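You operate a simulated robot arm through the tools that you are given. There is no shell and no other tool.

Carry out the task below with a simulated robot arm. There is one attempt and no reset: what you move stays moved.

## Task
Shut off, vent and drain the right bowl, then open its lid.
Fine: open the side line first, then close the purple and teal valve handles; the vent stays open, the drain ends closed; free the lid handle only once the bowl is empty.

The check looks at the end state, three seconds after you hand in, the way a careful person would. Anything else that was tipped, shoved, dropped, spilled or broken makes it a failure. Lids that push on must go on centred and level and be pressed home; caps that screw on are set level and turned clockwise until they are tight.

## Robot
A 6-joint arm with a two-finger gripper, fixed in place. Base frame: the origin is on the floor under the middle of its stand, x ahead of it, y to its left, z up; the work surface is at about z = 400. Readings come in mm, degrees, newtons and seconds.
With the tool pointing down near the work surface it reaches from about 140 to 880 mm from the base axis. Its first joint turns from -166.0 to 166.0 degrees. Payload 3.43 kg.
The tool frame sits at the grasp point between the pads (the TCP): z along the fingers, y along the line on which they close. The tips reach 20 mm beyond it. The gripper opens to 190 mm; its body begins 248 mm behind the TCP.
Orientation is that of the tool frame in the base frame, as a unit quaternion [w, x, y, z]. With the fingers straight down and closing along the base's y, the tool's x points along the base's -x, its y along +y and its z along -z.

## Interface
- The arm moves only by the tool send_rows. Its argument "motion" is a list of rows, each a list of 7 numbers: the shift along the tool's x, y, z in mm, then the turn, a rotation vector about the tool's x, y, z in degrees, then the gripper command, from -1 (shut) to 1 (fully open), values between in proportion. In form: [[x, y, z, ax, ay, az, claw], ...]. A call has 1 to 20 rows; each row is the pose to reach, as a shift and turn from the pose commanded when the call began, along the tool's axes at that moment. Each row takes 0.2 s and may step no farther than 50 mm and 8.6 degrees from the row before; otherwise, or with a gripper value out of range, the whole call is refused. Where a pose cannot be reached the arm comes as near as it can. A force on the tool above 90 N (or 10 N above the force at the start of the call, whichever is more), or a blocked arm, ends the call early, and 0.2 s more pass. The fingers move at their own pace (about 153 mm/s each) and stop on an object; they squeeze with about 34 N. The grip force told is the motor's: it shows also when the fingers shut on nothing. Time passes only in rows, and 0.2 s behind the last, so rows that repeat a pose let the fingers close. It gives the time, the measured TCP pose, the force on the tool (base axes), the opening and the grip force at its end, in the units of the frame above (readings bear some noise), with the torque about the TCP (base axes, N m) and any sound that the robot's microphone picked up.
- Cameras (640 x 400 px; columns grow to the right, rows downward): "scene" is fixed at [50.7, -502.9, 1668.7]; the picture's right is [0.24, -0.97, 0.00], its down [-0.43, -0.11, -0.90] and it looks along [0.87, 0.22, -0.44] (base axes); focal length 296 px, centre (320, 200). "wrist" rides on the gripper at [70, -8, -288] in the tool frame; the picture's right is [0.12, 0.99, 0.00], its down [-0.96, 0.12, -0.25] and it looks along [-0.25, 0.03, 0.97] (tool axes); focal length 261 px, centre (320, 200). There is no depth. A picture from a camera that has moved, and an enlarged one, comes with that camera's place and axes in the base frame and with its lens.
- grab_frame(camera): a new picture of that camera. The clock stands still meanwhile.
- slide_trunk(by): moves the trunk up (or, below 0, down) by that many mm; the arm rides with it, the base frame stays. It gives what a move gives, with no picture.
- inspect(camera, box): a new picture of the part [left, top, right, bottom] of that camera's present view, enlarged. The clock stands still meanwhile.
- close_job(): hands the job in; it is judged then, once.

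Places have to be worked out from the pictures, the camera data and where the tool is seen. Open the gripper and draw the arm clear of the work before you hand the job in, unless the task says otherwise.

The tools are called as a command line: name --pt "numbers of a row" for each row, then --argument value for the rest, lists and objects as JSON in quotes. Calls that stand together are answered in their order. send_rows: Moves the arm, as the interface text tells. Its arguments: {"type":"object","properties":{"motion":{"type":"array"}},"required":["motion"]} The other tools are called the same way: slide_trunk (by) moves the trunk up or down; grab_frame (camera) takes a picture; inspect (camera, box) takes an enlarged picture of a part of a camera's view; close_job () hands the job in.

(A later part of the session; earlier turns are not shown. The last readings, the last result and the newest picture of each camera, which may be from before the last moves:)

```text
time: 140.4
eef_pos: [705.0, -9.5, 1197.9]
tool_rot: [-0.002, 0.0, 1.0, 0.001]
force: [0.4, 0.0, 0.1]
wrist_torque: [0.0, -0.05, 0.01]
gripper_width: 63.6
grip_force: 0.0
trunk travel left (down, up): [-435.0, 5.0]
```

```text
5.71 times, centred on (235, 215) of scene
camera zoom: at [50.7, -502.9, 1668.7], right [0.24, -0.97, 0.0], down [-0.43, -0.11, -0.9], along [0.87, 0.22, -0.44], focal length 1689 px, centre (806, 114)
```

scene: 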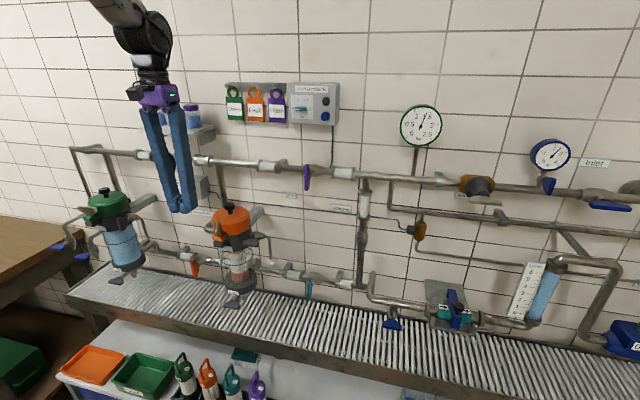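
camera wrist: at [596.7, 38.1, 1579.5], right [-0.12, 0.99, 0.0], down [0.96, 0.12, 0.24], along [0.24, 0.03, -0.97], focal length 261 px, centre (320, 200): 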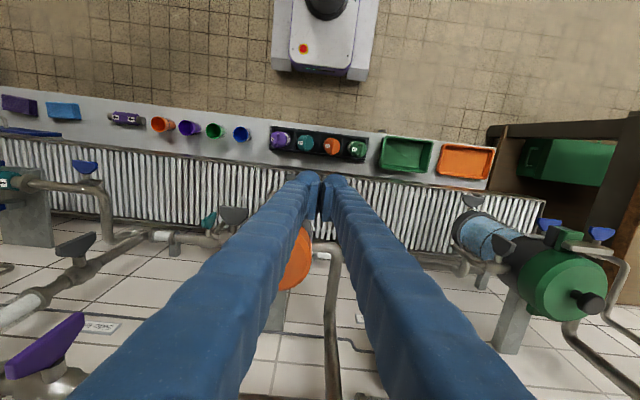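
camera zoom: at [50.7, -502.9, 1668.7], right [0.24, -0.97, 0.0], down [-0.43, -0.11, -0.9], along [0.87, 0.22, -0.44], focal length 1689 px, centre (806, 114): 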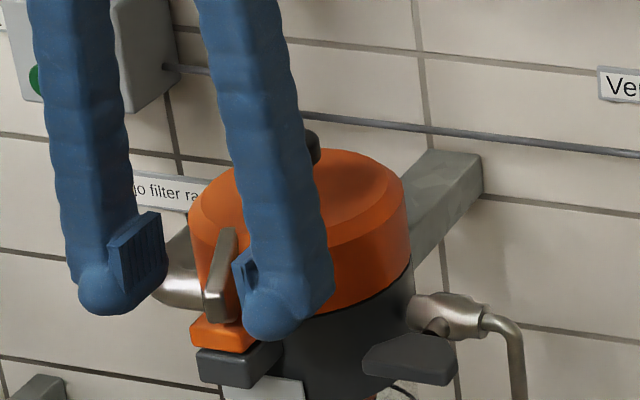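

The wing rests a bit past 90° at its stop; gripping it would turn it back. Instead I grip the sides of the lid's front tab (orange, z≈1159–1171, y≈-24…+6) just below it. I lower to TCP z≈1171 and x≈702.

send_rows --pt "2 0 9 0 0 0 -0.33" --pt "3 0 18 0 0 0 -0.33" --pt "3 0 27 0 0 0 -0.33" --pt "3 0 27 0 0 0 -0.33"

inspect --camera "wrist" --box '[240, 130, 400, 280]'

inspect --camera "scene" --box '[190, 180, 280, 250]'

```text
time: 141.4
eef_pos: [701.3, -9.7, 1170.4]
tool_rot: [-0.002, 0.0, 1.0, 0.0]
force: [-0.3, 0.4, 0.7]
wrist_torque: [-0.01, -0.01, -0.02]
gripper_width: 63.7
grip_force: 0.1
trunk travel left (down, up): [-435.0, 5.0]
```

```text
2.67 times, centred on (320, 205) of wrist
camera zoom: at [632.3, -19.1, 1458.3], right [-0.12, 0.99, 0.0], down [0.96, 0.11, 0.24], along [0.24, 0.03, -0.97], focal length 695 px, centre (320, 187)
```

zoom: 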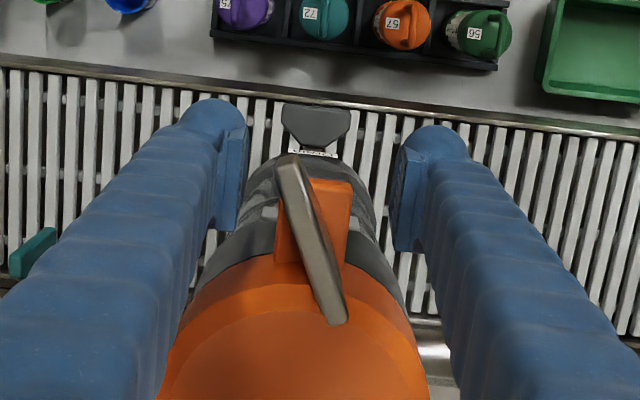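

```text
5.71 times, centred on (235, 215) of scene
camera zoom: at [50.7, -502.9, 1668.7], right [0.24, -0.97, 0.0], down [-0.43, -0.11, -0.9], along [0.87, 0.22, -0.44], focal length 1689 px, centre (806, 114)
```

zoom: 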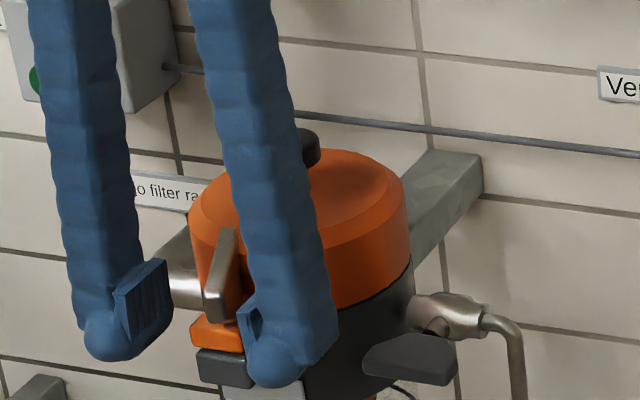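

Pads are level with the orange tab. I close gently on it.

send_rows --pt "0 0 0 0 0 0 -0.55" --pt "0 0 0 0 0 0 -0.65" --pt "0 0 0 0 0 0 -0.8" --pt "0 0 0 0 0 0 -1" --pt "0 0 0 0 0 0 -1"

inspect --camera "wrist" --box '[240, 130, 400, 280]'

inspect --camera "scene" --box '[190, 180, 280, 250]'

```text
time: 142.6
eef_pos: [701.5, -9.3, 1168.7]
tool_rot: [-0.002, 0.0, 1.0, 0.001]
force: [-3.2, -4.9, 0.2]
wrist_torque: [-0.07, 0.12, -0.05]
gripper_width: 31.0
grip_force: 45.5
trunk travel left (down, up): [-435.0, 5.0]
```

```text
2.67 times, centred on (320, 205) of wrist
camera zoom: at [632.3, -19.7, 1458.3], right [-0.12, 0.99, 0.0], down [0.96, 0.11, 0.24], along [0.24, 0.03, -0.97], focal length 695 px, centre (320, 187)
```

zoom: 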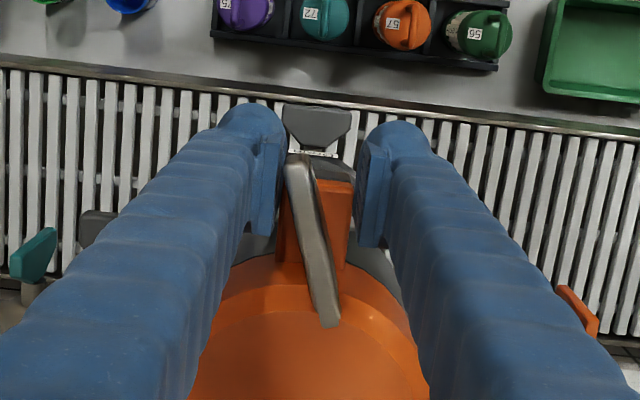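

```text
5.71 times, centred on (235, 215) of scene
camera zoom: at [50.7, -502.9, 1668.7], right [0.24, -0.97, 0.0], down [-0.43, -0.11, -0.9], along [0.87, 0.22, -0.44], focal length 1689 px, centre (806, 114)
```

zoom: 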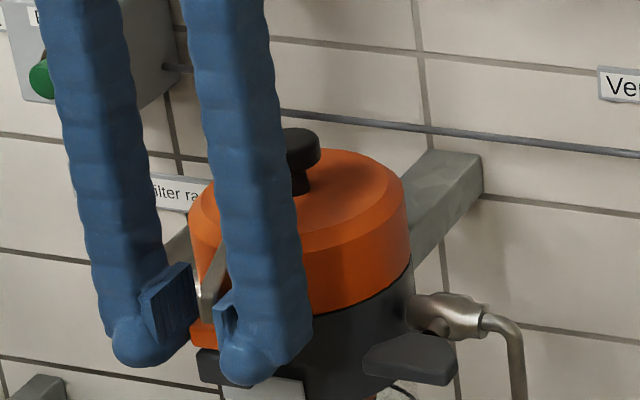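

The tab is held (31 mm). I try a first small lift along the hinge arc and watch the force and the lid gap.

send_rows --pt "0 0 -4 0 0 0 -1" --pt "-0.2 0 -8 0 0 0 -1" --pt "-0.4 0 -12 0 0 0 -1" --pt "-0.4 0 -12 0 0 0 -1"

inspect --camera "scene" --box '[190, 180, 280, 250]'

inspect --camera "wrist" --box '[240, 130, 400, 280]'

```text
time: 143.6
eef_pos: [704.0, -9.8, 1185.4]
tool_rot: [0.001, 0.0, 1.0, 0.001]
force: [1.4, -5.7, 18.5]
wrist_torque: [-0.06, 1.13, -0.14]
gripper_width: 9.6
grip_force: 43.8
trunk travel left (down, up): [-435.0, 5.0]
```

```text
5.71 times, centred on (235, 215) of scene
camera zoom: at [50.7, -502.9, 1668.7], right [0.24, -0.97, 0.0], down [-0.43, -0.11, -0.9], along [0.87, 0.22, -0.44], focal length 1689 px, centre (806, 114)
```

zoom: 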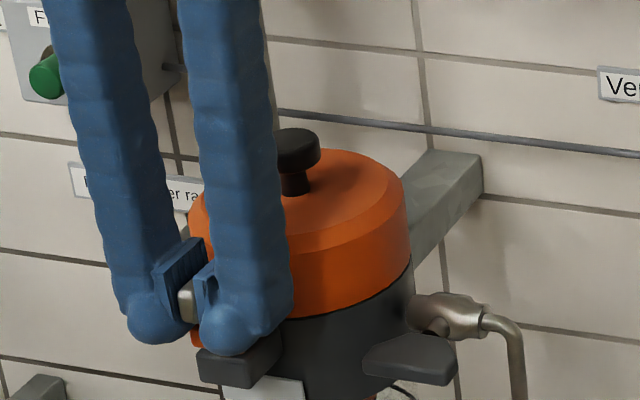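

```text
2.67 times, centred on (320, 205) of wrist
camera zoom: at [632.9, -19.7, 1473.1], right [-0.12, 0.99, 0.0], down [0.96, 0.11, 0.25], along [0.25, 0.03, -0.97], focal length 695 px, centre (320, 187)
```

zoom: 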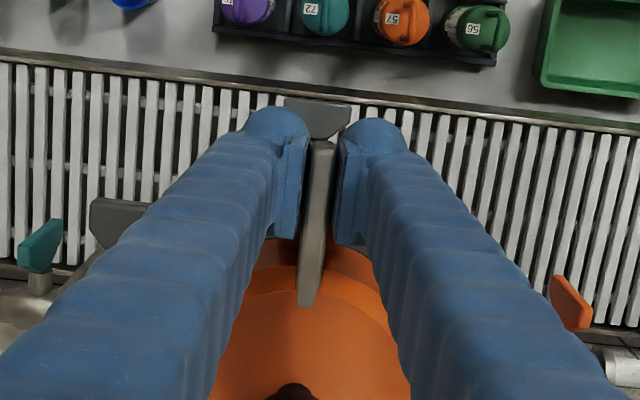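

The pads slipped up off the tab and now hold the wing flush (9.6 mm). Since the wing rides on the lid, I try lifting by it.

send_rows --pt "0 0 -5 0 0 0 -1" --pt "-0.3 0 -10 0 0 0 -1" --pt "-0.6 0 -15 0 0 0 -1" --pt "-0.6 0 -15 0 0 0 -1"

inspect --camera "scene" --box '[190, 180, 280, 250]'

inspect --camera "wrist" --box '[240, 130, 400, 280]'

```text
time: 144.6
eef_pos: [702.4, -10.1, 1195.3]
tool_rot: [-0.003, 0.0, 1.0, 0.0]
force: [0.2, -2.5, -35.0]
wrist_torque: [-0.02, 0.09, -0.06]
gripper_width: 9.9
grip_force: 43.6
trunk travel left (down, up): [-435.0, 5.0]
```

```text
5.71 times, centred on (235, 215) of scene
camera zoom: at [50.7, -502.9, 1668.7], right [0.24, -0.97, 0.0], down [-0.43, -0.11, -0.9], along [0.87, 0.22, -0.44], focal length 1689 px, centre (806, 114)
```

zoom: 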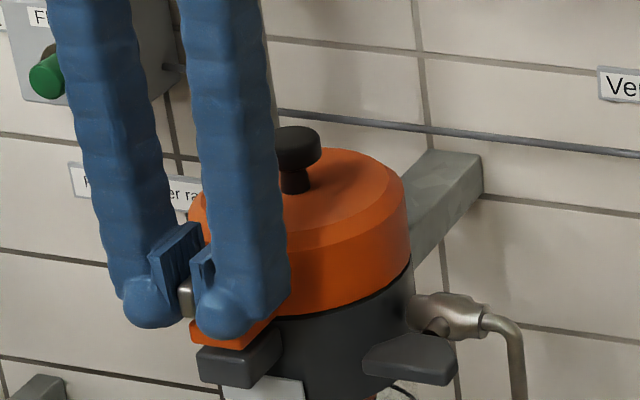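

```text
2.67 times, centred on (320, 205) of wrist
camera zoom: at [635.2, -19.7, 1483.6], right [-0.12, 0.99, 0.0], down [0.96, 0.11, 0.24], along [0.24, 0.03, -0.97], focal length 695 px, centre (320, 187)
```

zoom: 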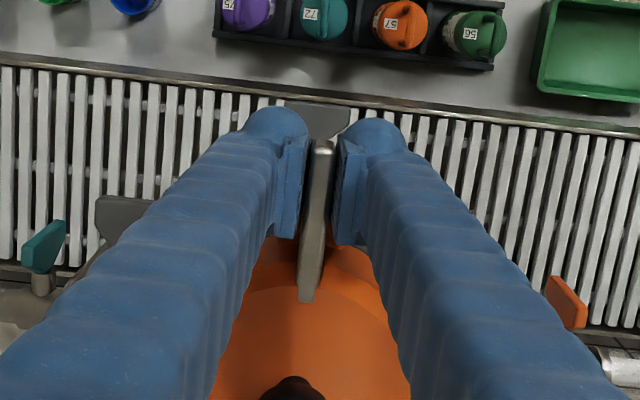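

35 N upward did not budge the lid with the wing at 90°; its stop was at ~114°, so it may need to be fully turned to free the lid. I release, lift clear, and will push the wing back to its stop.

send_rows --pt "0 0 6 0 0 0 -1" --pt "0 0 6 0 0 0 -0.7" --pt "0 0 6 0 0 0 -0.33" --pt "0 0 0 0 0 0 -0.33" --pt "0 0 -40 0 0 0 -0.33" --pt "0 0 -70 0 0 0 -0.33" --pt "0 0 -70 0 0 0 -0.33"

inspect --camera "wrist" --box '[240, 130, 400, 280]'

inspect --camera "scene" --box '[190, 180, 280, 250]'

```text
time: 146.2
eef_pos: [703.2, -10.6, 1267.4]
tool_rot: [-0.001, 0.0, 1.0, 0.001]
force: [-0.8, 0.7, 0.0]
wrist_torque: [-0.01, 0.01, -0.01]
gripper_width: 63.5
grip_force: 0.1
trunk travel left (down, up): [-435.0, 5.0]
```

```text
2.67 times, centred on (320, 205) of wrist
camera zoom: at [633.6, -19.9, 1555.8], right [-0.12, 0.99, 0.0], down [0.96, 0.11, 0.24], along [0.24, 0.03, -0.97], focal length 695 px, centre (320, 187)
```

zoom: 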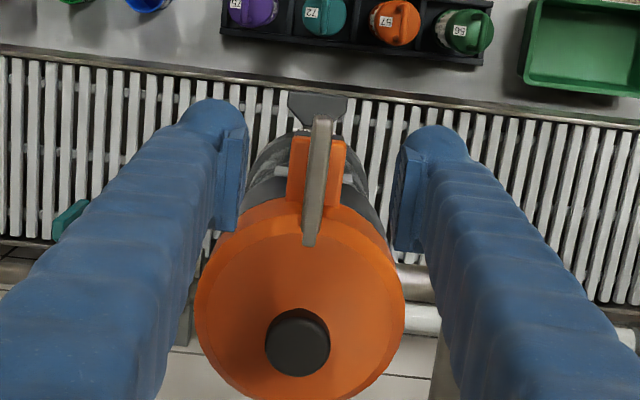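

```text
5.71 times, centred on (235, 215) of scene
camera zoom: at [50.7, -502.9, 1668.7], right [0.24, -0.97, 0.0], down [-0.43, -0.11, -0.9], along [0.87, 0.22, -0.44], focal length 1689 px, centre (806, 114)
```

zoom: 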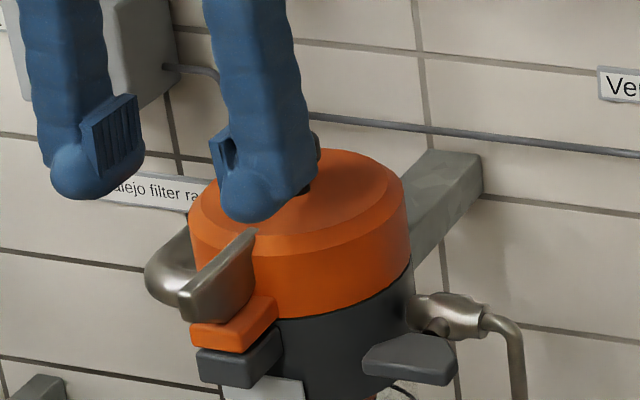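

The wing is now at ~90°. I use the open fingers astride it and shift right so the left pad pushes its front end to the stop again.

send_rows --pt "13 0 25 0 0 0 -0.33" --pt "13 0 50 0 0 0 -0.33" --pt "13 0 72 0 0 0 -0.33" --pt "13 -15 72 0 0 0 -0.33" --pt "13 -25 72 0 0 0 -0.33" --pt "13 -31 72 0 0 0 -0.33" --pt "13 -35 72 0 0 0 -0.33" --pt "13 -35 72 0 0 0 -0.33"

inspect --camera "wrist" --box '[240, 130, 400, 280]'

```text
time: 148.0
eef_pos: [689.1, -44.3, 1196.2]
tool_rot: [-0.002, 0.0, 1.0, 0.001]
force: [-2.7, 2.7, 0.5]
wrist_torque: [-0.03, -0.01, 0.16]
gripper_width: 65.0
grip_force: 1.2
trunk travel left (down, up): [-435.0, 5.0]
```

```text
2.67 times, centred on (320, 205) of wrist
camera zoom: at [620.5, -54.2, 1483.3], right [-0.12, 0.99, 0.0], down [0.96, 0.11, 0.24], along [0.24, 0.03, -0.97], focal length 695 px, centre (320, 187)
```

zoom: 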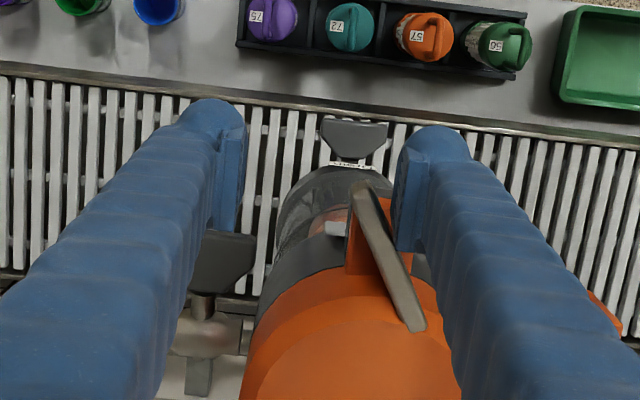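

Almost there; a little more until the stop is felt.

send_rows --pt "0 -2 0 0 0 0 -0.33" --pt "0 -4 0 0 0 0 -0.33" --pt "0 -6 0 0 0 0 -0.33" --pt "0 -6 0 0 0 0 -0.33"

inspect --camera "wrist" --box '[240, 130, 400, 280]'

```text
time: 149.0
eef_pos: [689.7, -50.9, 1194.0]
tool_rot: [-0.002, 0.0, 1.0, 0.002]
force: [-0.2, 2.2, 0.2]
wrist_torque: [-0.01, 0.0, 0.07]
gripper_width: 64.7
grip_force: 0.8
trunk travel left (down, up): [-435.0, 5.0]
```

```text
2.67 times, centred on (320, 205) of wrist
camera zoom: at [620.5, -60.5, 1483.0], right [-0.12, 0.99, 0.0], down [0.96, 0.11, 0.24], along [0.24, 0.03, -0.97], focal length 695 px, centre (320, 187)
```

zoom: 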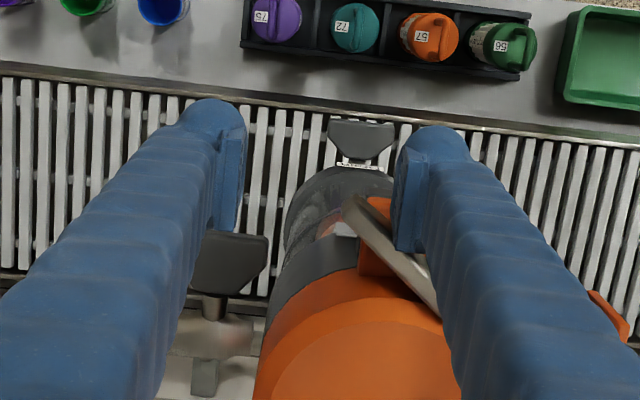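

The wing turns on beyond 114° with almost no force — the earlier stop was contact, not the end of its travel. I keep turning it counter-clockwise.

send_rows --pt "0 -3 0 0 0 0 -0.33" --pt "0 -6 0 0 0 0 -0.33" --pt "0 -9 0 0 0 0 -0.33" --pt "0 -9 0 0 0 0 -0.33"

inspect --camera "wrist" --box '[240, 130, 400, 280]'

inspect --camera "scene" --box '[190, 180, 280, 250]'

```text
time: 150.0
eef_pos: [689.5, -59.3, 1196.3]
tool_rot: [-0.002, 0.001, 1.0, 0.0]
force: [-2.9, 1.7, -0.8]
wrist_torque: [-0.04, 0.01, 0.15]
gripper_width: 64.4
grip_force: 0.9
trunk travel left (down, up): [-435.0, 5.0]
```

```text
2.67 times, centred on (320, 205) of wrist
camera zoom: at [620.9, -69.6, 1483.5], right [-0.12, 0.99, 0.0], down [0.96, 0.11, 0.24], along [0.24, 0.03, -0.97], focal length 695 px, centre (320, 187)
```

zoom: 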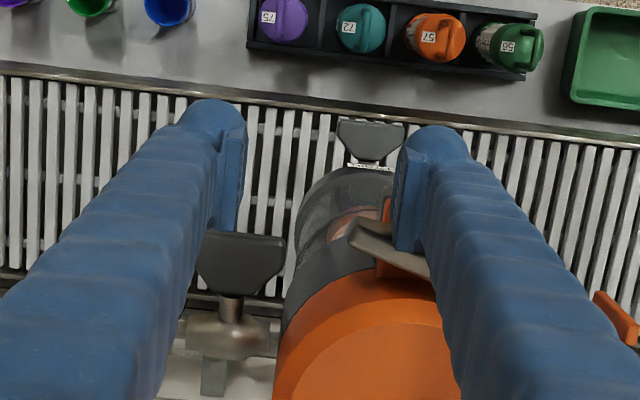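

```text
5.71 times, centred on (235, 215) of scene
camera zoom: at [50.7, -502.9, 1668.7], right [0.24, -0.97, 0.0], down [-0.43, -0.11, -0.9], along [0.87, 0.22, -0.44], focal length 1689 px, centre (806, 114)
```

zoom: 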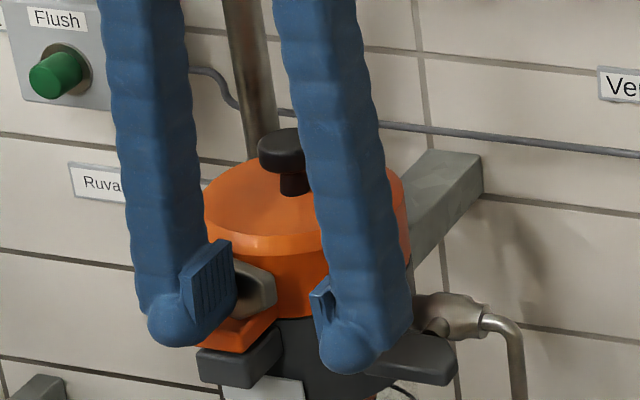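

The wing is past 160° and still free. I back off, close the fingers and push its end on from the front toward 180° and beyond.

send_rows --pt "15 8 0 0 0 0 -0.33" --pt "40 8 0 0 0 0 -0.6" --pt "40 8 0 0 0 0 -1" --pt "40 3 0 0 0 0 -1" --pt "30 3 0 0 0 0 -1" --pt "15 3 0 0 0 0 -1" --pt "8 3 0 0 0 0 -1" --pt "2 3 0 0 0 0 -1" --pt "2 3 0 0 0 0 -1"

inspect --camera "wrist" --box '[240, 130, 400, 280]'

inspect --camera "scene" --box '[190, 180, 280, 250]'

```text
time: 152.0
eef_pos: [686.0, -56.3, 1195.7]
tool_rot: [-0.003, -0.001, 1.0, 0.001]
force: [-6.5, -3.3, -0.8]
wrist_torque: [-0.05, 0.04, 0.05]
gripper_width: 0.3
grip_force: 33.7
trunk travel left (down, up): [-435.0, 5.0]
```

```text
2.67 times, centred on (320, 205) of wrist
camera zoom: at [618.0, -67.1, 1483.7], right [-0.12, 0.99, 0.0], down [0.96, 0.11, 0.24], along [0.24, 0.03, -0.97], focal length 695 px, centre (320, 187)
```

zoom: 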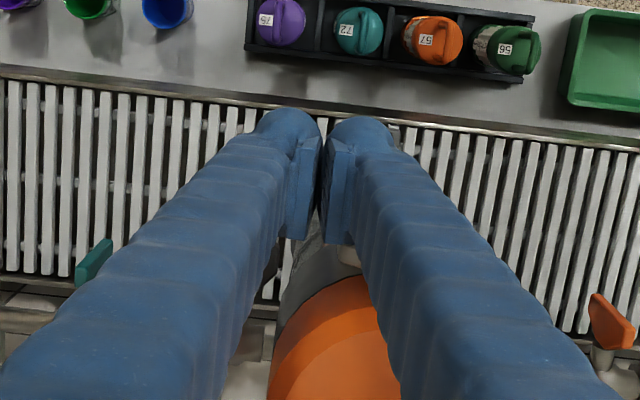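

```text
5.71 times, centred on (235, 215) of scene
camera zoom: at [50.7, -502.9, 1668.7], right [0.24, -0.97, 0.0], down [-0.43, -0.11, -0.9], along [0.87, 0.22, -0.44], focal length 1689 px, centre (806, 114)
```

zoom: 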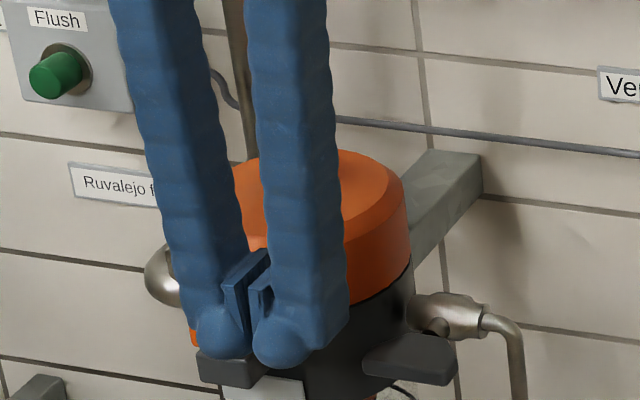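

I lift away to check the wing's angle and height.

send_rows --pt "15 0 0 0 0 0 -1" --pt "30 -10 -30 0 0 0 -1" --pt "45 -20 -60 0 0 0 -1" --pt "60 -20 -90 0 0 0 -1" --pt "60 -20 -90 0 0 0 -1"

inspect --camera "wrist" --box '[240, 160, 400, 310]'

inspect --camera "scene" --box '[205, 198, 265, 240]'

```text
time: 153.2
eef_pos: [631.0, -78.2, 1284.7]
tool_rot: [-0.003, 0.0, 1.0, 0.001]
force: [0.1, -0.1, -0.4]
wrist_torque: [0.05, 0.07, -0.01]
gripper_width: 0.1
grip_force: 33.8
trunk travel left (down, up): [-435.0, 5.0]
```

```text
2.67 times, centred on (320, 235) of wrist
camera zoom: at [560.8, -86.7, 1573.1], right [-0.12, 0.99, 0.0], down [0.96, 0.11, 0.24], along [0.24, 0.03, -0.97], focal length 695 px, centre (320, 107)
```

zoom: 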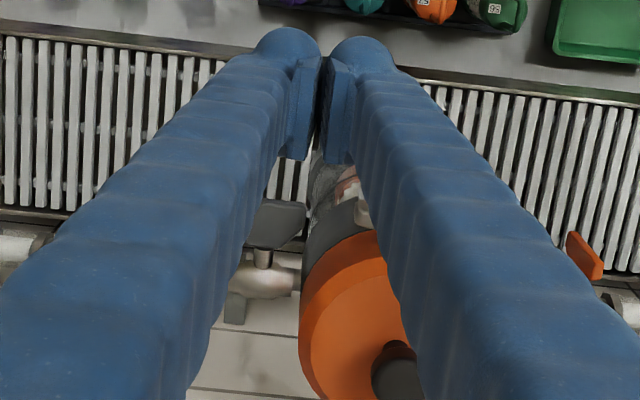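

```text
9.52 times, centred on (235, 219) of scene
camera zoom: at [50.7, -502.9, 1668.7], right [0.24, -0.97, 0.0], down [-0.43, -0.11, -0.9], along [0.87, 0.22, -0.44], focal length 2814 px, centre (1130, 19)
```

zoom: 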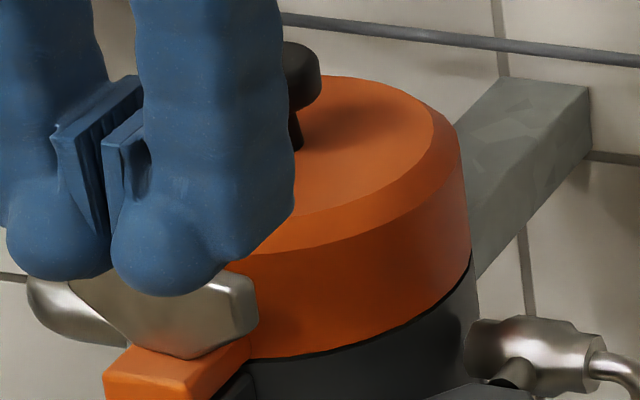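

I move aside for an unobstructed look.

send_rows --pt "0 -40 -20 0 0 0 -1" --pt "0 -80 -40 0 0 0 -1" --pt "0 -120 -40 0 0 0 -1" --pt "0 -120 -40 0 0 0 -1"

inspect --camera "scene" --box '[205, 198, 265, 240]'

grab_frame --camera "wrist"

```text
time: 154.2
eef_pos: [626.8, -197.6, 1325.7]
tool_rot: [-0.002, 0.0, 1.0, 0.001]
force: [-0.6, -0.1, 1.3]
wrist_torque: [-0.05, -0.03, 0.0]
gripper_width: 0.0
grip_force: 34.3
trunk travel left (down, up): [-435.0, 5.0]
```

```text
9.52 times, centred on (235, 219) of scene
camera zoom: at [50.7, -502.9, 1668.7], right [0.24, -0.97, 0.0], down [-0.43, -0.11, -0.9], along [0.87, 0.22, -0.44], focal length 2814 px, centre (1130, 19)
```

zoom: 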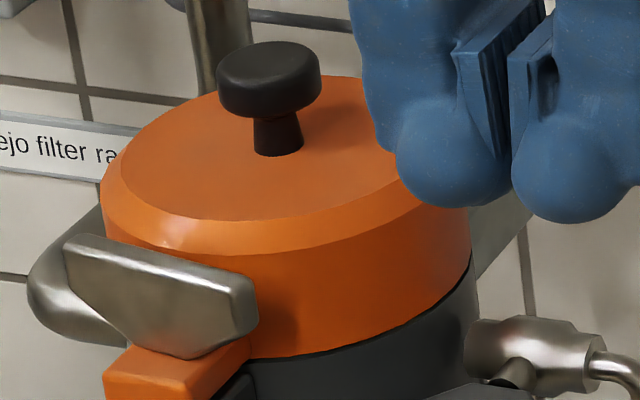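

```text
taken
camera wrist: at [558.7, -207.4, 1613.8], right [-0.12, 0.99, 0.0], down [0.96, 0.12, 0.24], along [0.24, 0.03, -0.97], focal length 261 px, centre (320, 200)
```

wrist: 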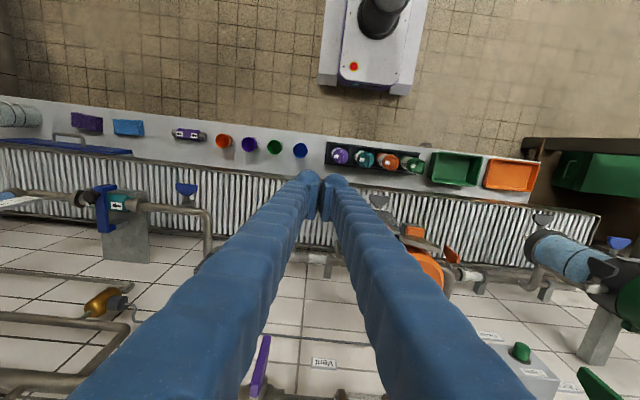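

The wing turned to ~170° with no change in height, and nothing blocks it. I now try the knob: move above it with fingers opened, to grip its cap from both sides.

send_rows --pt "-30 35 0 0 0 0 -0.6" --pt "-60 70 0 0 0 0 -0.37" --pt "-90 105 0 0 0 0 -0.37" --pt "-120 140 0 0 0 0 -0.37" --pt "-150 170 0 0 0 0 -0.37" --pt "-167 187 0 0 0 0 -0.37" --pt "-167 187 0 0 0 0 -0.37"

grab_frame --camera "wrist"

inspect --camera "scene" --box '[190, 170, 290, 240]'

```text
time: 155.8
eef_pos: [794.9, -10.8, 1325.9]
tool_rot: [-0.001, 0.002, 1.0, 0.001]
force: [-0.5, -0.6, -0.7]
wrist_torque: [0.05, -0.04, -0.02]
gripper_width: 59.7
grip_force: 0.0
trunk travel left (down, up): [-435.0, 5.0]
```

```text
taken
camera wrist: at [725.9, -20.2, 1613.3], right [-0.12, 0.99, 0.0], down [0.96, 0.11, 0.24], along [0.24, 0.03, -0.97], focal length 261 px, centre (320, 200)
```

wrist: 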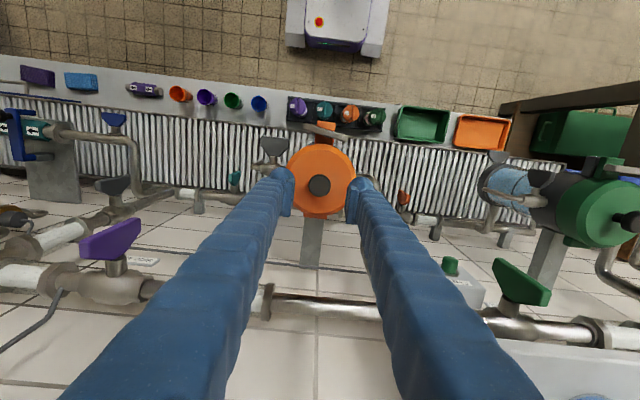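

```text
5.71 times, centred on (240, 205) of scene
camera zoom: at [50.7, -502.9, 1668.7], right [0.24, -0.97, 0.0], down [-0.43, -0.11, -0.9], along [0.87, 0.22, -0.44], focal length 1689 px, centre (777, 171)
```

zoom: 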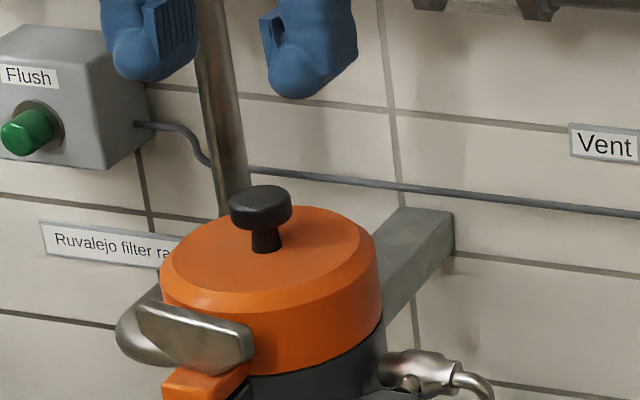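

Knob centre ≈(796,-12). I descend around it to TCP z≈1236 and close on the cap.

send_rows --pt "-1 -1 35 0 0 0 -0.37" --pt "-1 -1.3 70 0 0 0 -0.37" --pt "-1 -1.3 89 0 0 0 -0.37" --pt "-1 -1.3 89 0 0 0 -0.37" --pt "-1 -1.3 89 0 0 0 -0.7" --pt "-1 -1.3 89 0 0 0 -1" --pt "-1 -1.3 89 0 0 0 -1"

inspect --camera "scene" --box '[190, 170, 290, 240]'

```text
time: 157.4
eef_pos: [796.0, -10.1, 1234.7]
tool_rot: [-0.002, 0.0, 1.0, 0.002]
force: [-0.4, 10.1, -2.9]
wrist_torque: [0.08, -0.05, 0.01]
gripper_width: 32.8
grip_force: 45.2
trunk travel left (down, up): [-435.0, 5.0]
```

```text
5.71 times, centred on (240, 205) of scene
camera zoom: at [50.7, -502.9, 1668.7], right [0.24, -0.97, 0.0], down [-0.43, -0.11, -0.9], along [0.87, 0.22, -0.44], focal length 1689 px, centre (777, 171)
```

zoom: 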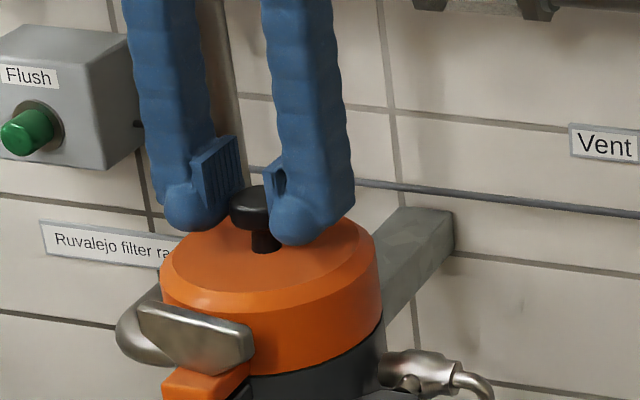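

The cap is gripped (33 mm). I try lifting along the presumed hinge arc (up and toward the wall).

send_rows --pt "-2.5 1 -2.4 0 0 0 -1" --pt "-5.1 1.5 -4.8 0 0 0 -1" --pt "-7.8 1.5 -7.1 0 0 0 -1" --pt "-7.8 1.5 -7.1 0 0 0 -1"

inspect --camera "scene" --box '[190, 170, 290, 240]'

```text
time: 158.4
eef_pos: [804.0, -10.6, 1241.9]
tool_rot: [-0.003, 0.0, 1.0, 0.001]
force: [-9.1, -0.5, -14.7]
wrist_torque: [-0.03, 1.3, 0.01]
gripper_width: 32.9
grip_force: 45.0
trunk travel left (down, up): [-435.0, 5.0]
```

```text
5.71 times, centred on (240, 205) of scene
camera zoom: at [50.7, -502.9, 1668.7], right [0.24, -0.97, 0.0], down [-0.43, -0.11, -0.9], along [0.87, 0.22, -0.44], focal length 1689 px, centre (777, 171)
```

zoom: 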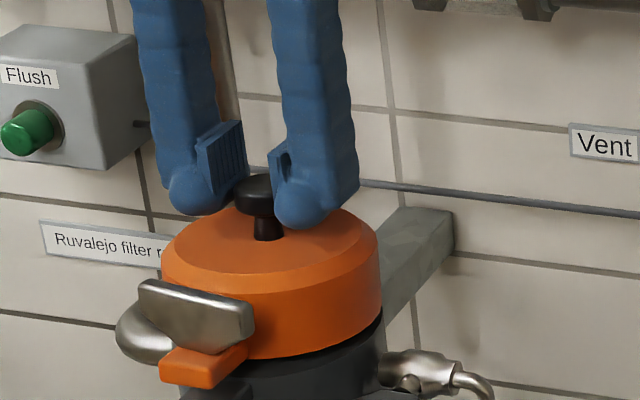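

The lid is free and opening about its rear hinge (front tab lifted off). I continue along the arc.

send_rows --pt "-4.1 0 -3.2 0 0 0 -1" --pt "-8.3 0 -6.2 0 0 0 -1" --pt "-12.7 0 -8.9 0 0 0 -1" --pt "-17.2 0 -11.3 0 0 0 -1" --pt "-22 0 -13.5 0 0 0 -1" --pt "-26.8 0 -15.5 0 0 0 -1" --pt "-26.8 0 -15.5 0 0 0 -1"

inspect --camera "scene" --box '[190, 160, 290, 240]'

```text
time: 160.0
eef_pos: [830.5, -9.2, 1257.8]
tool_rot: [-0.002, 0.001, 1.0, 0.0]
force: [-11.5, 1.3, -8.5]
wrist_torque: [0.05, 1.16, -0.02]
gripper_width: 32.8
grip_force: 44.8
trunk travel left (down, up): [-435.0, 5.0]
```

```text
5.00 times, centred on (240, 200) of scene
camera zoom: at [50.7, -502.9, 1668.7], right [0.24, -0.97, 0.0], down [-0.43, -0.11, -0.9], along [0.87, 0.22, -0.44], focal length 1478 px, centre (720, 200)
```

zoom: 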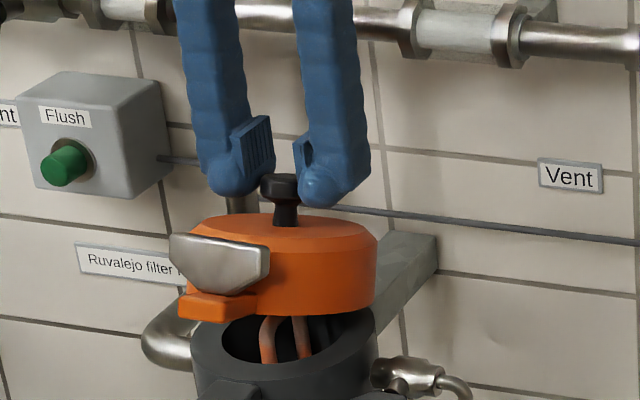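

The lid is ~24° open, with ~14 N load. I continue to ~48°.

send_rows --pt "-4.9 0 -1.7 0 0 0 -1" --pt "-9.8 0 -3.2 0 0 0 -1" --pt "-14.8 0 -4.4 0 0 0 -1" --pt "-19.9 0 -5.4 0 0 0 -1" --pt "-25 0 -6.1 0 0 0 -1" --pt "-30.2 0 -6.5 0 0 0 -1" --pt "-35.4 0 -6.6 0 0 0 -1" --pt "-40.6 0 -6.5 0 0 0 -1" --pt "-40.6 0 -6.5 0 0 0 -1"

inspect --camera "scene" --box '[190, 150, 290, 230]'

grab_frame --camera "wrist"

```text
time: 162.0
eef_pos: [870.6, -9.6, 1269.5]
tool_rot: [0.0, 0.0, 1.0, 0.001]
force: [-10.6, -2.6, 34.6]
wrist_torque: [-0.05, 1.08, 0.04]
gripper_width: 30.7
grip_force: 45.1
trunk travel left (down, up): [-435.0, 5.0]
```

```text
5.00 times, centred on (240, 190) of scene
camera zoom: at [50.7, -502.9, 1668.7], right [0.24, -0.97, 0.0], down [-0.43, -0.11, -0.9], along [0.87, 0.22, -0.44], focal length 1478 px, centre (720, 250)
```

zoom: 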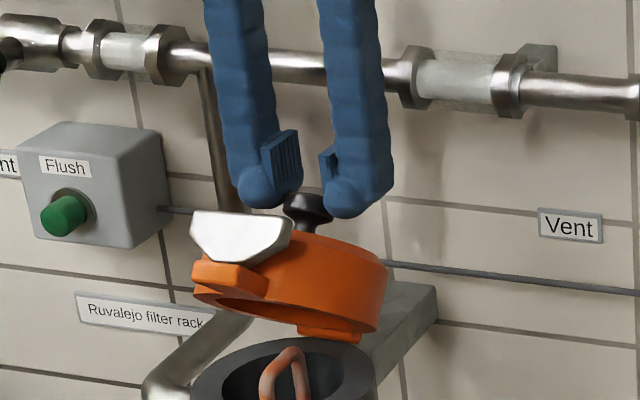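

```text
taken
camera wrist: at [799.1, -19.7, 1556.6], right [-0.12, 0.99, 0.0], down [0.96, 0.11, 0.25], along [0.25, 0.03, -0.97], focal length 261 px, centre (320, 200)
```

wrist: 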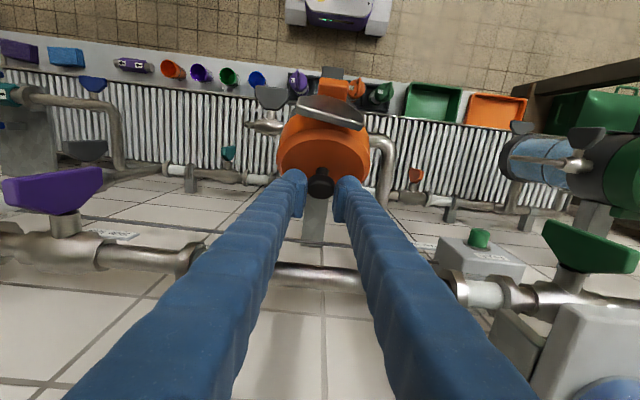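

The load turned into +35 N upward: my fingertips are probably touching the tilted lid top or the path is a bit low. I relieve by moving up a few mm and check.

send_rows --pt "0 0 -3 0 0 0 -1" --pt "0 0 -5 0 0 0 -1" --pt "0 0 -5 0 0 0 -1"

inspect --camera "scene" --box '[200, 170, 270, 230]'

inspect --camera "wrist" --box '[240, 60, 400, 220]'

```text
time: 162.8
eef_pos: [871.3, -9.8, 1268.7]
tool_rot: [-0.002, 0.0, 1.0, 0.001]
force: [-4.5, -1.2, 6.4]
wrist_torque: [-0.02, 0.22, 0.06]
gripper_width: 30.8
grip_force: 45.1
trunk travel left (down, up): [-435.0, 5.0]
```

```text
6.67 times, centred on (235, 200) of scene
camera zoom: at [50.7, -502.9, 1668.7], right [0.24, -0.97, 0.0], down [-0.43, -0.11, -0.9], along [0.87, 0.22, -0.44], focal length 1970 px, centre (887, 200)
```

zoom: 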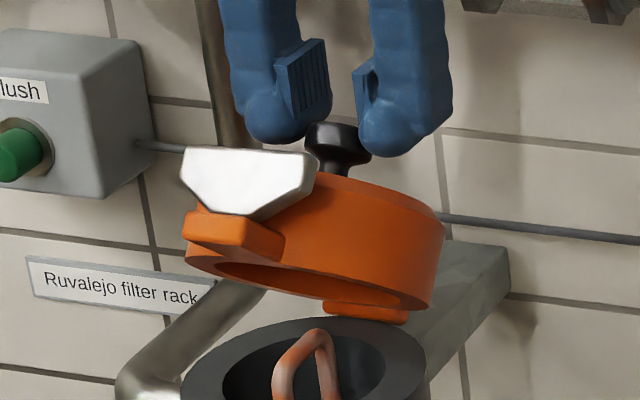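

```text
2.50 times, centred on (320, 140) of wrist
camera zoom: at [801.9, -19.8, 1557.1], right [-0.12, 0.99, 0.0], down [0.96, 0.11, 0.24], along [0.24, 0.03, -0.97], focal length 652 px, centre (320, 350)
```

zoom: 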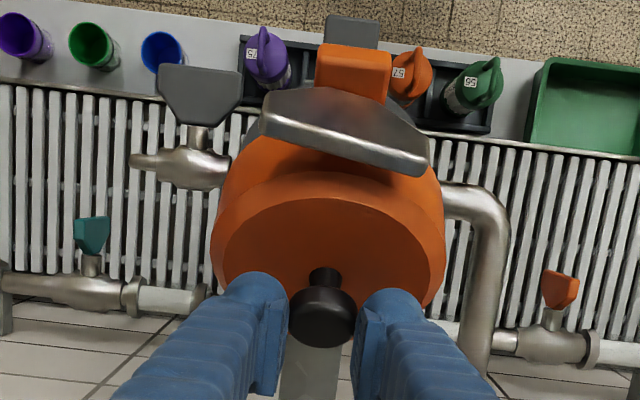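

Forces are small again; the lid is near 48°. I continue carefully toward 60°.

send_rows --pt "-5.1 0 0.2 0 0 0 -1" --pt "-10.2 0 0.9 0 0 0 -1" --pt "-15.3 0 1.8 0 0 0 -1" --pt "-20.3 0 3 0 0 0 -1" --pt "-20.3 0 3 0 0 0 -1"

inspect --camera "scene" --box '[200, 160, 270, 230]'

inspect --camera "wrist" --box '[240, 60, 400, 220]'

```text
time: 164.0
eef_pos: [889.0, -10.4, 1271.2]
tool_rot: [0.001, -0.001, 1.0, 0.001]
force: [-6.1, -0.5, 44.9]
wrist_torque: [0.0, 1.59, 0.03]
gripper_width: 27.4
grip_force: 44.9
trunk travel left (down, up): [-435.0, 5.0]
```

```text
5.71 times, centred on (235, 195) of scene
camera zoom: at [50.7, -502.9, 1668.7], right [0.24, -0.97, 0.0], down [-0.43, -0.11, -0.9], along [0.87, 0.22, -0.44], focal length 1689 px, centre (806, 229)
```

zoom: 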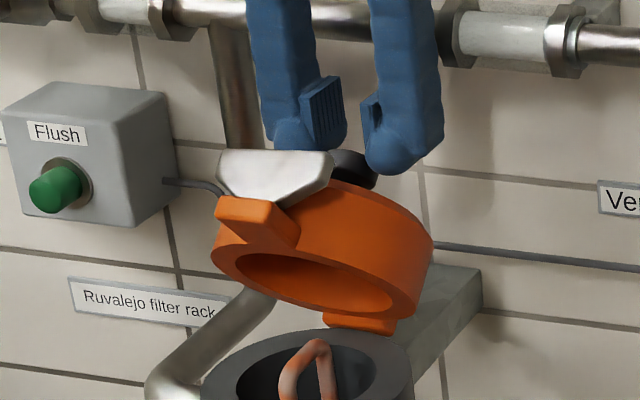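

```text
2.50 times, centred on (320, 140) of wrist
camera zoom: at [818.4, -19.8, 1559.0], right [-0.12, 0.99, 0.0], down [0.96, 0.11, 0.25], along [0.25, 0.03, -0.97], focal length 652 px, centre (320, 350)
```

zoom: 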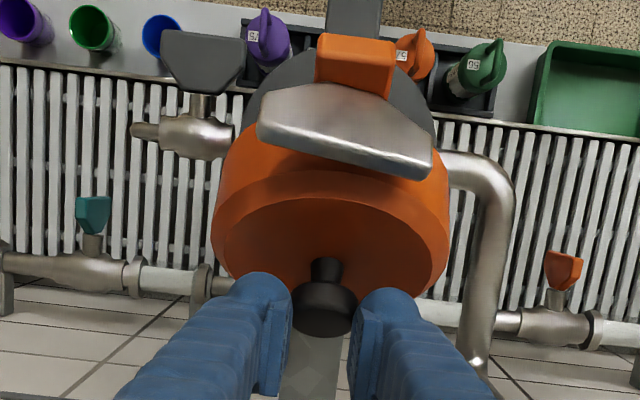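

The measured positions show the lid's pivot is farther back and lower (≈(895,1123)) than assumed: the lid is at ~35°, and holding the knob any further would bring my fingers to the header pipe. I'll lower the lid gently again along the true arc and re-grip at its front (the wing's ends), which allows full opening. First re-centre on the knob.

send_rows --pt "0 0 -4 0 0 0 -1" --pt "4 0 -6 0 0 0 -1" --pt "9 0 -6.5 0 0 0 -1" --pt "14 0 -6.5 0 0 0 -1" --pt "17 0 -6.5 0 0 0 -1" --pt "17 0 -6.5 0 0 0 -1"

inspect --camera "wrist" --box '[240, 60, 400, 220]'

inspect --camera "scene" --box '[200, 160, 270, 230]'

```text
time: 165.4
eef_pos: [874.1, -10.6, 1274.6]
tool_rot: [0.0, 0.0, 1.0, 0.001]
force: [8.4, -2.8, 28.3]
wrist_torque: [-0.07, -0.76, 0.02]
gripper_width: 25.1
grip_force: 44.8
trunk travel left (down, up): [-435.0, 5.0]
```

```text
2.50 times, centred on (320, 140) of wrist
camera zoom: at [804.5, -19.7, 1562.5], right [-0.12, 0.99, 0.0], down [0.96, 0.11, 0.25], along [0.24, 0.03, -0.97], focal length 652 px, centre (320, 350)
```

zoom: 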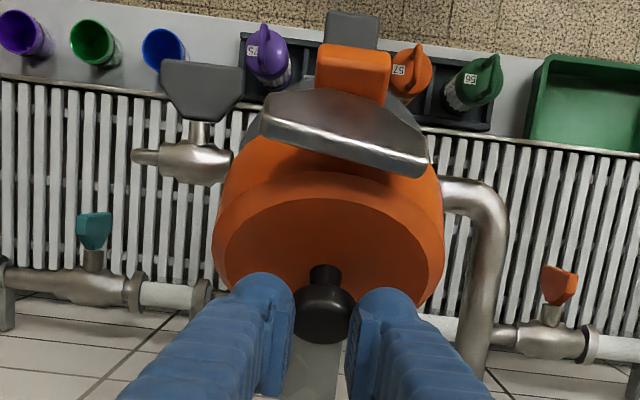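

```text
5.71 times, centred on (235, 195) of scene
camera zoom: at [50.7, -502.9, 1668.7], right [0.24, -0.97, 0.0], down [-0.43, -0.11, -0.9], along [0.87, 0.22, -0.44], focal length 1689 px, centre (806, 229)
```

zoom: 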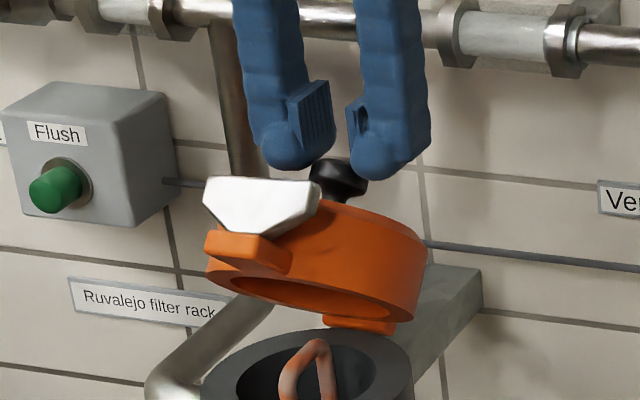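

The pads now hold only the cap's edge, so I lower the lid smoothly back along the true arc (rows of ~2°).

send_rows --pt "5.2 0 0.8 0 0 0 -1" --pt "10.4 0 1.8 0 0 0 -1" --pt "15.6 0 3 0 0 0 -1" --pt "20.7 0 4.3 0 0 0 -1" --pt "25.7 0 5.8 0 0 0 -1" --pt "30.7 0 7.5 0 0 0 -1" --pt "35.6 0 9.4 0 0 0 -1" --pt "40.5 0 11.4 0 0 0 -1"

inspect --camera "scene" --box '[200, 160, 270, 230]'

```text
time: 167.2
eef_pos: [837.7, -9.4, 1252.5]
tool_rot: [-0.006, 0.0, 1.0, 0.001]
force: [0.6, -0.3, -1.4]
wrist_torque: [0.01, 0.39, 0.0]
gripper_width: 0.0
grip_force: 34.5
trunk travel left (down, up): [-435.0, 5.0]
```

```text
5.71 times, centred on (235, 195) of scene
camera zoom: at [50.7, -502.9, 1668.7], right [0.24, -0.97, 0.0], down [-0.43, -0.11, -0.9], along [0.87, 0.22, -0.44], focal length 1689 px, centre (806, 229)
```

zoom: 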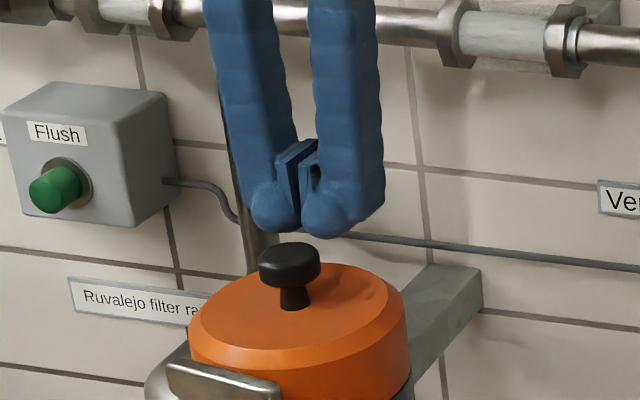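

The grip slipped off and the lid closed by itself; nothing else was disturbed. I rise and look at the wing's present orientation.

send_rows --pt "0 0 -30 0 0 0 -1" --pt "20 0 -60 0 0 0 -1" --pt "60 -20 -80 0 0 0 -1" --pt "100 -50 -80 0 0 0 -1" --pt "140 -70 -80 0 0 0 -1" --pt "170 -70 -80 0 0 0 -1" --pt "170 -70 -80 0 0 0 -1"

grab_frame --camera "wrist"

inspect --camera "scene" --box '[190, 170, 290, 250]'

```text
time: 168.8
eef_pos: [663.2, -79.5, 1341.4]
tool_rot: [-0.001, 0.001, 1.0, 0.001]
force: [-0.6, 0.0, 0.4]
wrist_torque: [-0.02, 0.03, 0.0]
gripper_width: 0.0
grip_force: 34.1
trunk travel left (down, up): [-435.0, 5.0]
```

```text
taken
camera wrist: at [595.7, -90.0, 1630.3], right [-0.12, 0.99, 0.0], down [0.96, 0.11, 0.24], along [0.24, 0.03, -0.97], focal length 261 px, centre (320, 200)
```

wrist: 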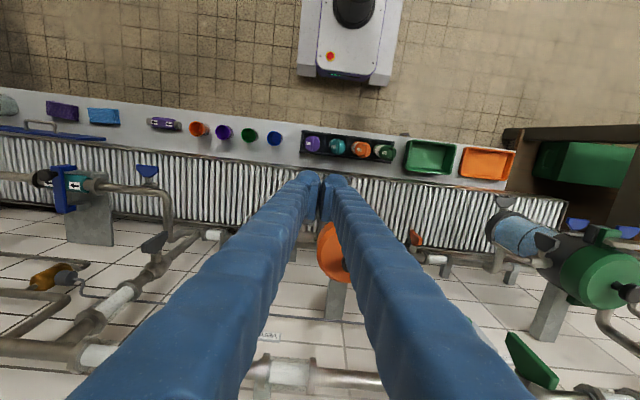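

```text
5.00 times, centred on (240, 210) of scene
camera zoom: at [50.7, -502.9, 1668.7], right [0.24, -0.97, 0.0], down [-0.43, -0.11, -0.9], along [0.87, 0.22, -0.44], focal length 1478 px, centre (720, 150)
```

zoom: 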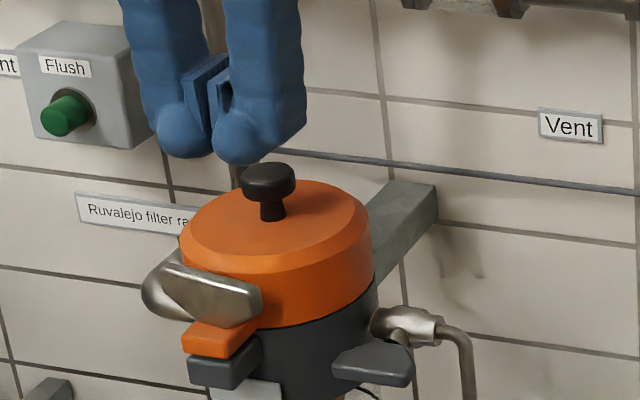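

Lid closed, wing at ~170°. I'll turn the wing further: if it goes on to 270° (along x again), I can grip it flush and lift from the front. First the front push on its right end.

send_rows --pt "8 12 30 0 0 0 -1" --pt "8 23.5 70 0 0 0 -1" --pt "8 23.5 110 0 0 0 -1" --pt "8 23.5 145 0 0 0 -1" --pt "-10 23.5 145 0 0 0 -1" --pt "-24 23.5 145 0 0 0 -1" --pt "-32 23.5 145 0 0 0 -1" --pt "-38 23.5 145 0 0 0 -1" --pt "-43 23.5 145 0 0 0 -1" --pt "-43 23.5 145 0 0 0 -1"

inspect --camera "scene" --box '[190, 170, 290, 250]'

inspect --camera "wrist" --box '[240, 130, 400, 280]'

```text
time: 171.0
eef_pos: [687.9, -56.9, 1200.0]
tool_rot: [-0.009, 0.0, 1.0, 0.002]
force: [-76.1, -5.6, 17.6]
wrist_torque: [-0.05, 0.18, 0.72]
gripper_width: 0.2
grip_force: 34.6
trunk travel left (down, up): [-435.0, 5.0]
```

```text
5.00 times, centred on (240, 210) of scene
camera zoom: at [50.7, -502.9, 1668.7], right [0.24, -0.97, 0.0], down [-0.43, -0.11, -0.9], along [0.87, 0.22, -0.44], focal length 1478 px, centre (720, 150)
```

zoom: 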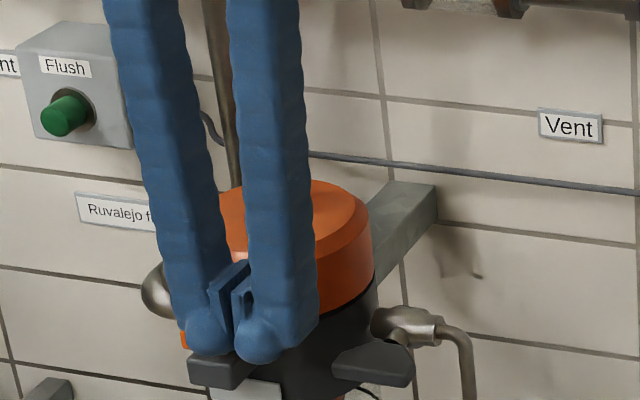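

```text
2.67 times, centred on (320, 205) of wrist
camera zoom: at [623.7, -66.2, 1489.0], right [-0.12, 0.99, 0.01], down [0.97, 0.11, 0.23], along [0.23, 0.03, -0.97], focal length 695 px, centre (320, 187)
```

zoom: 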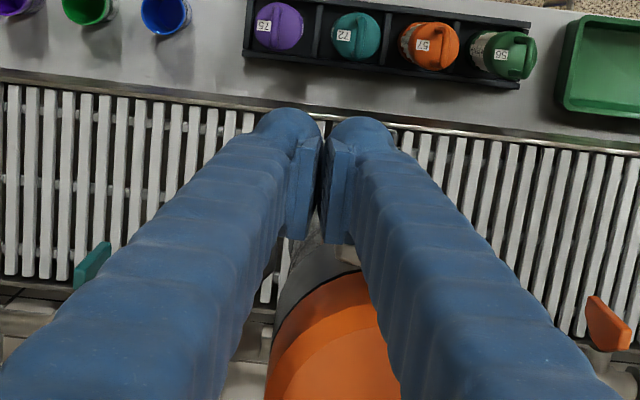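

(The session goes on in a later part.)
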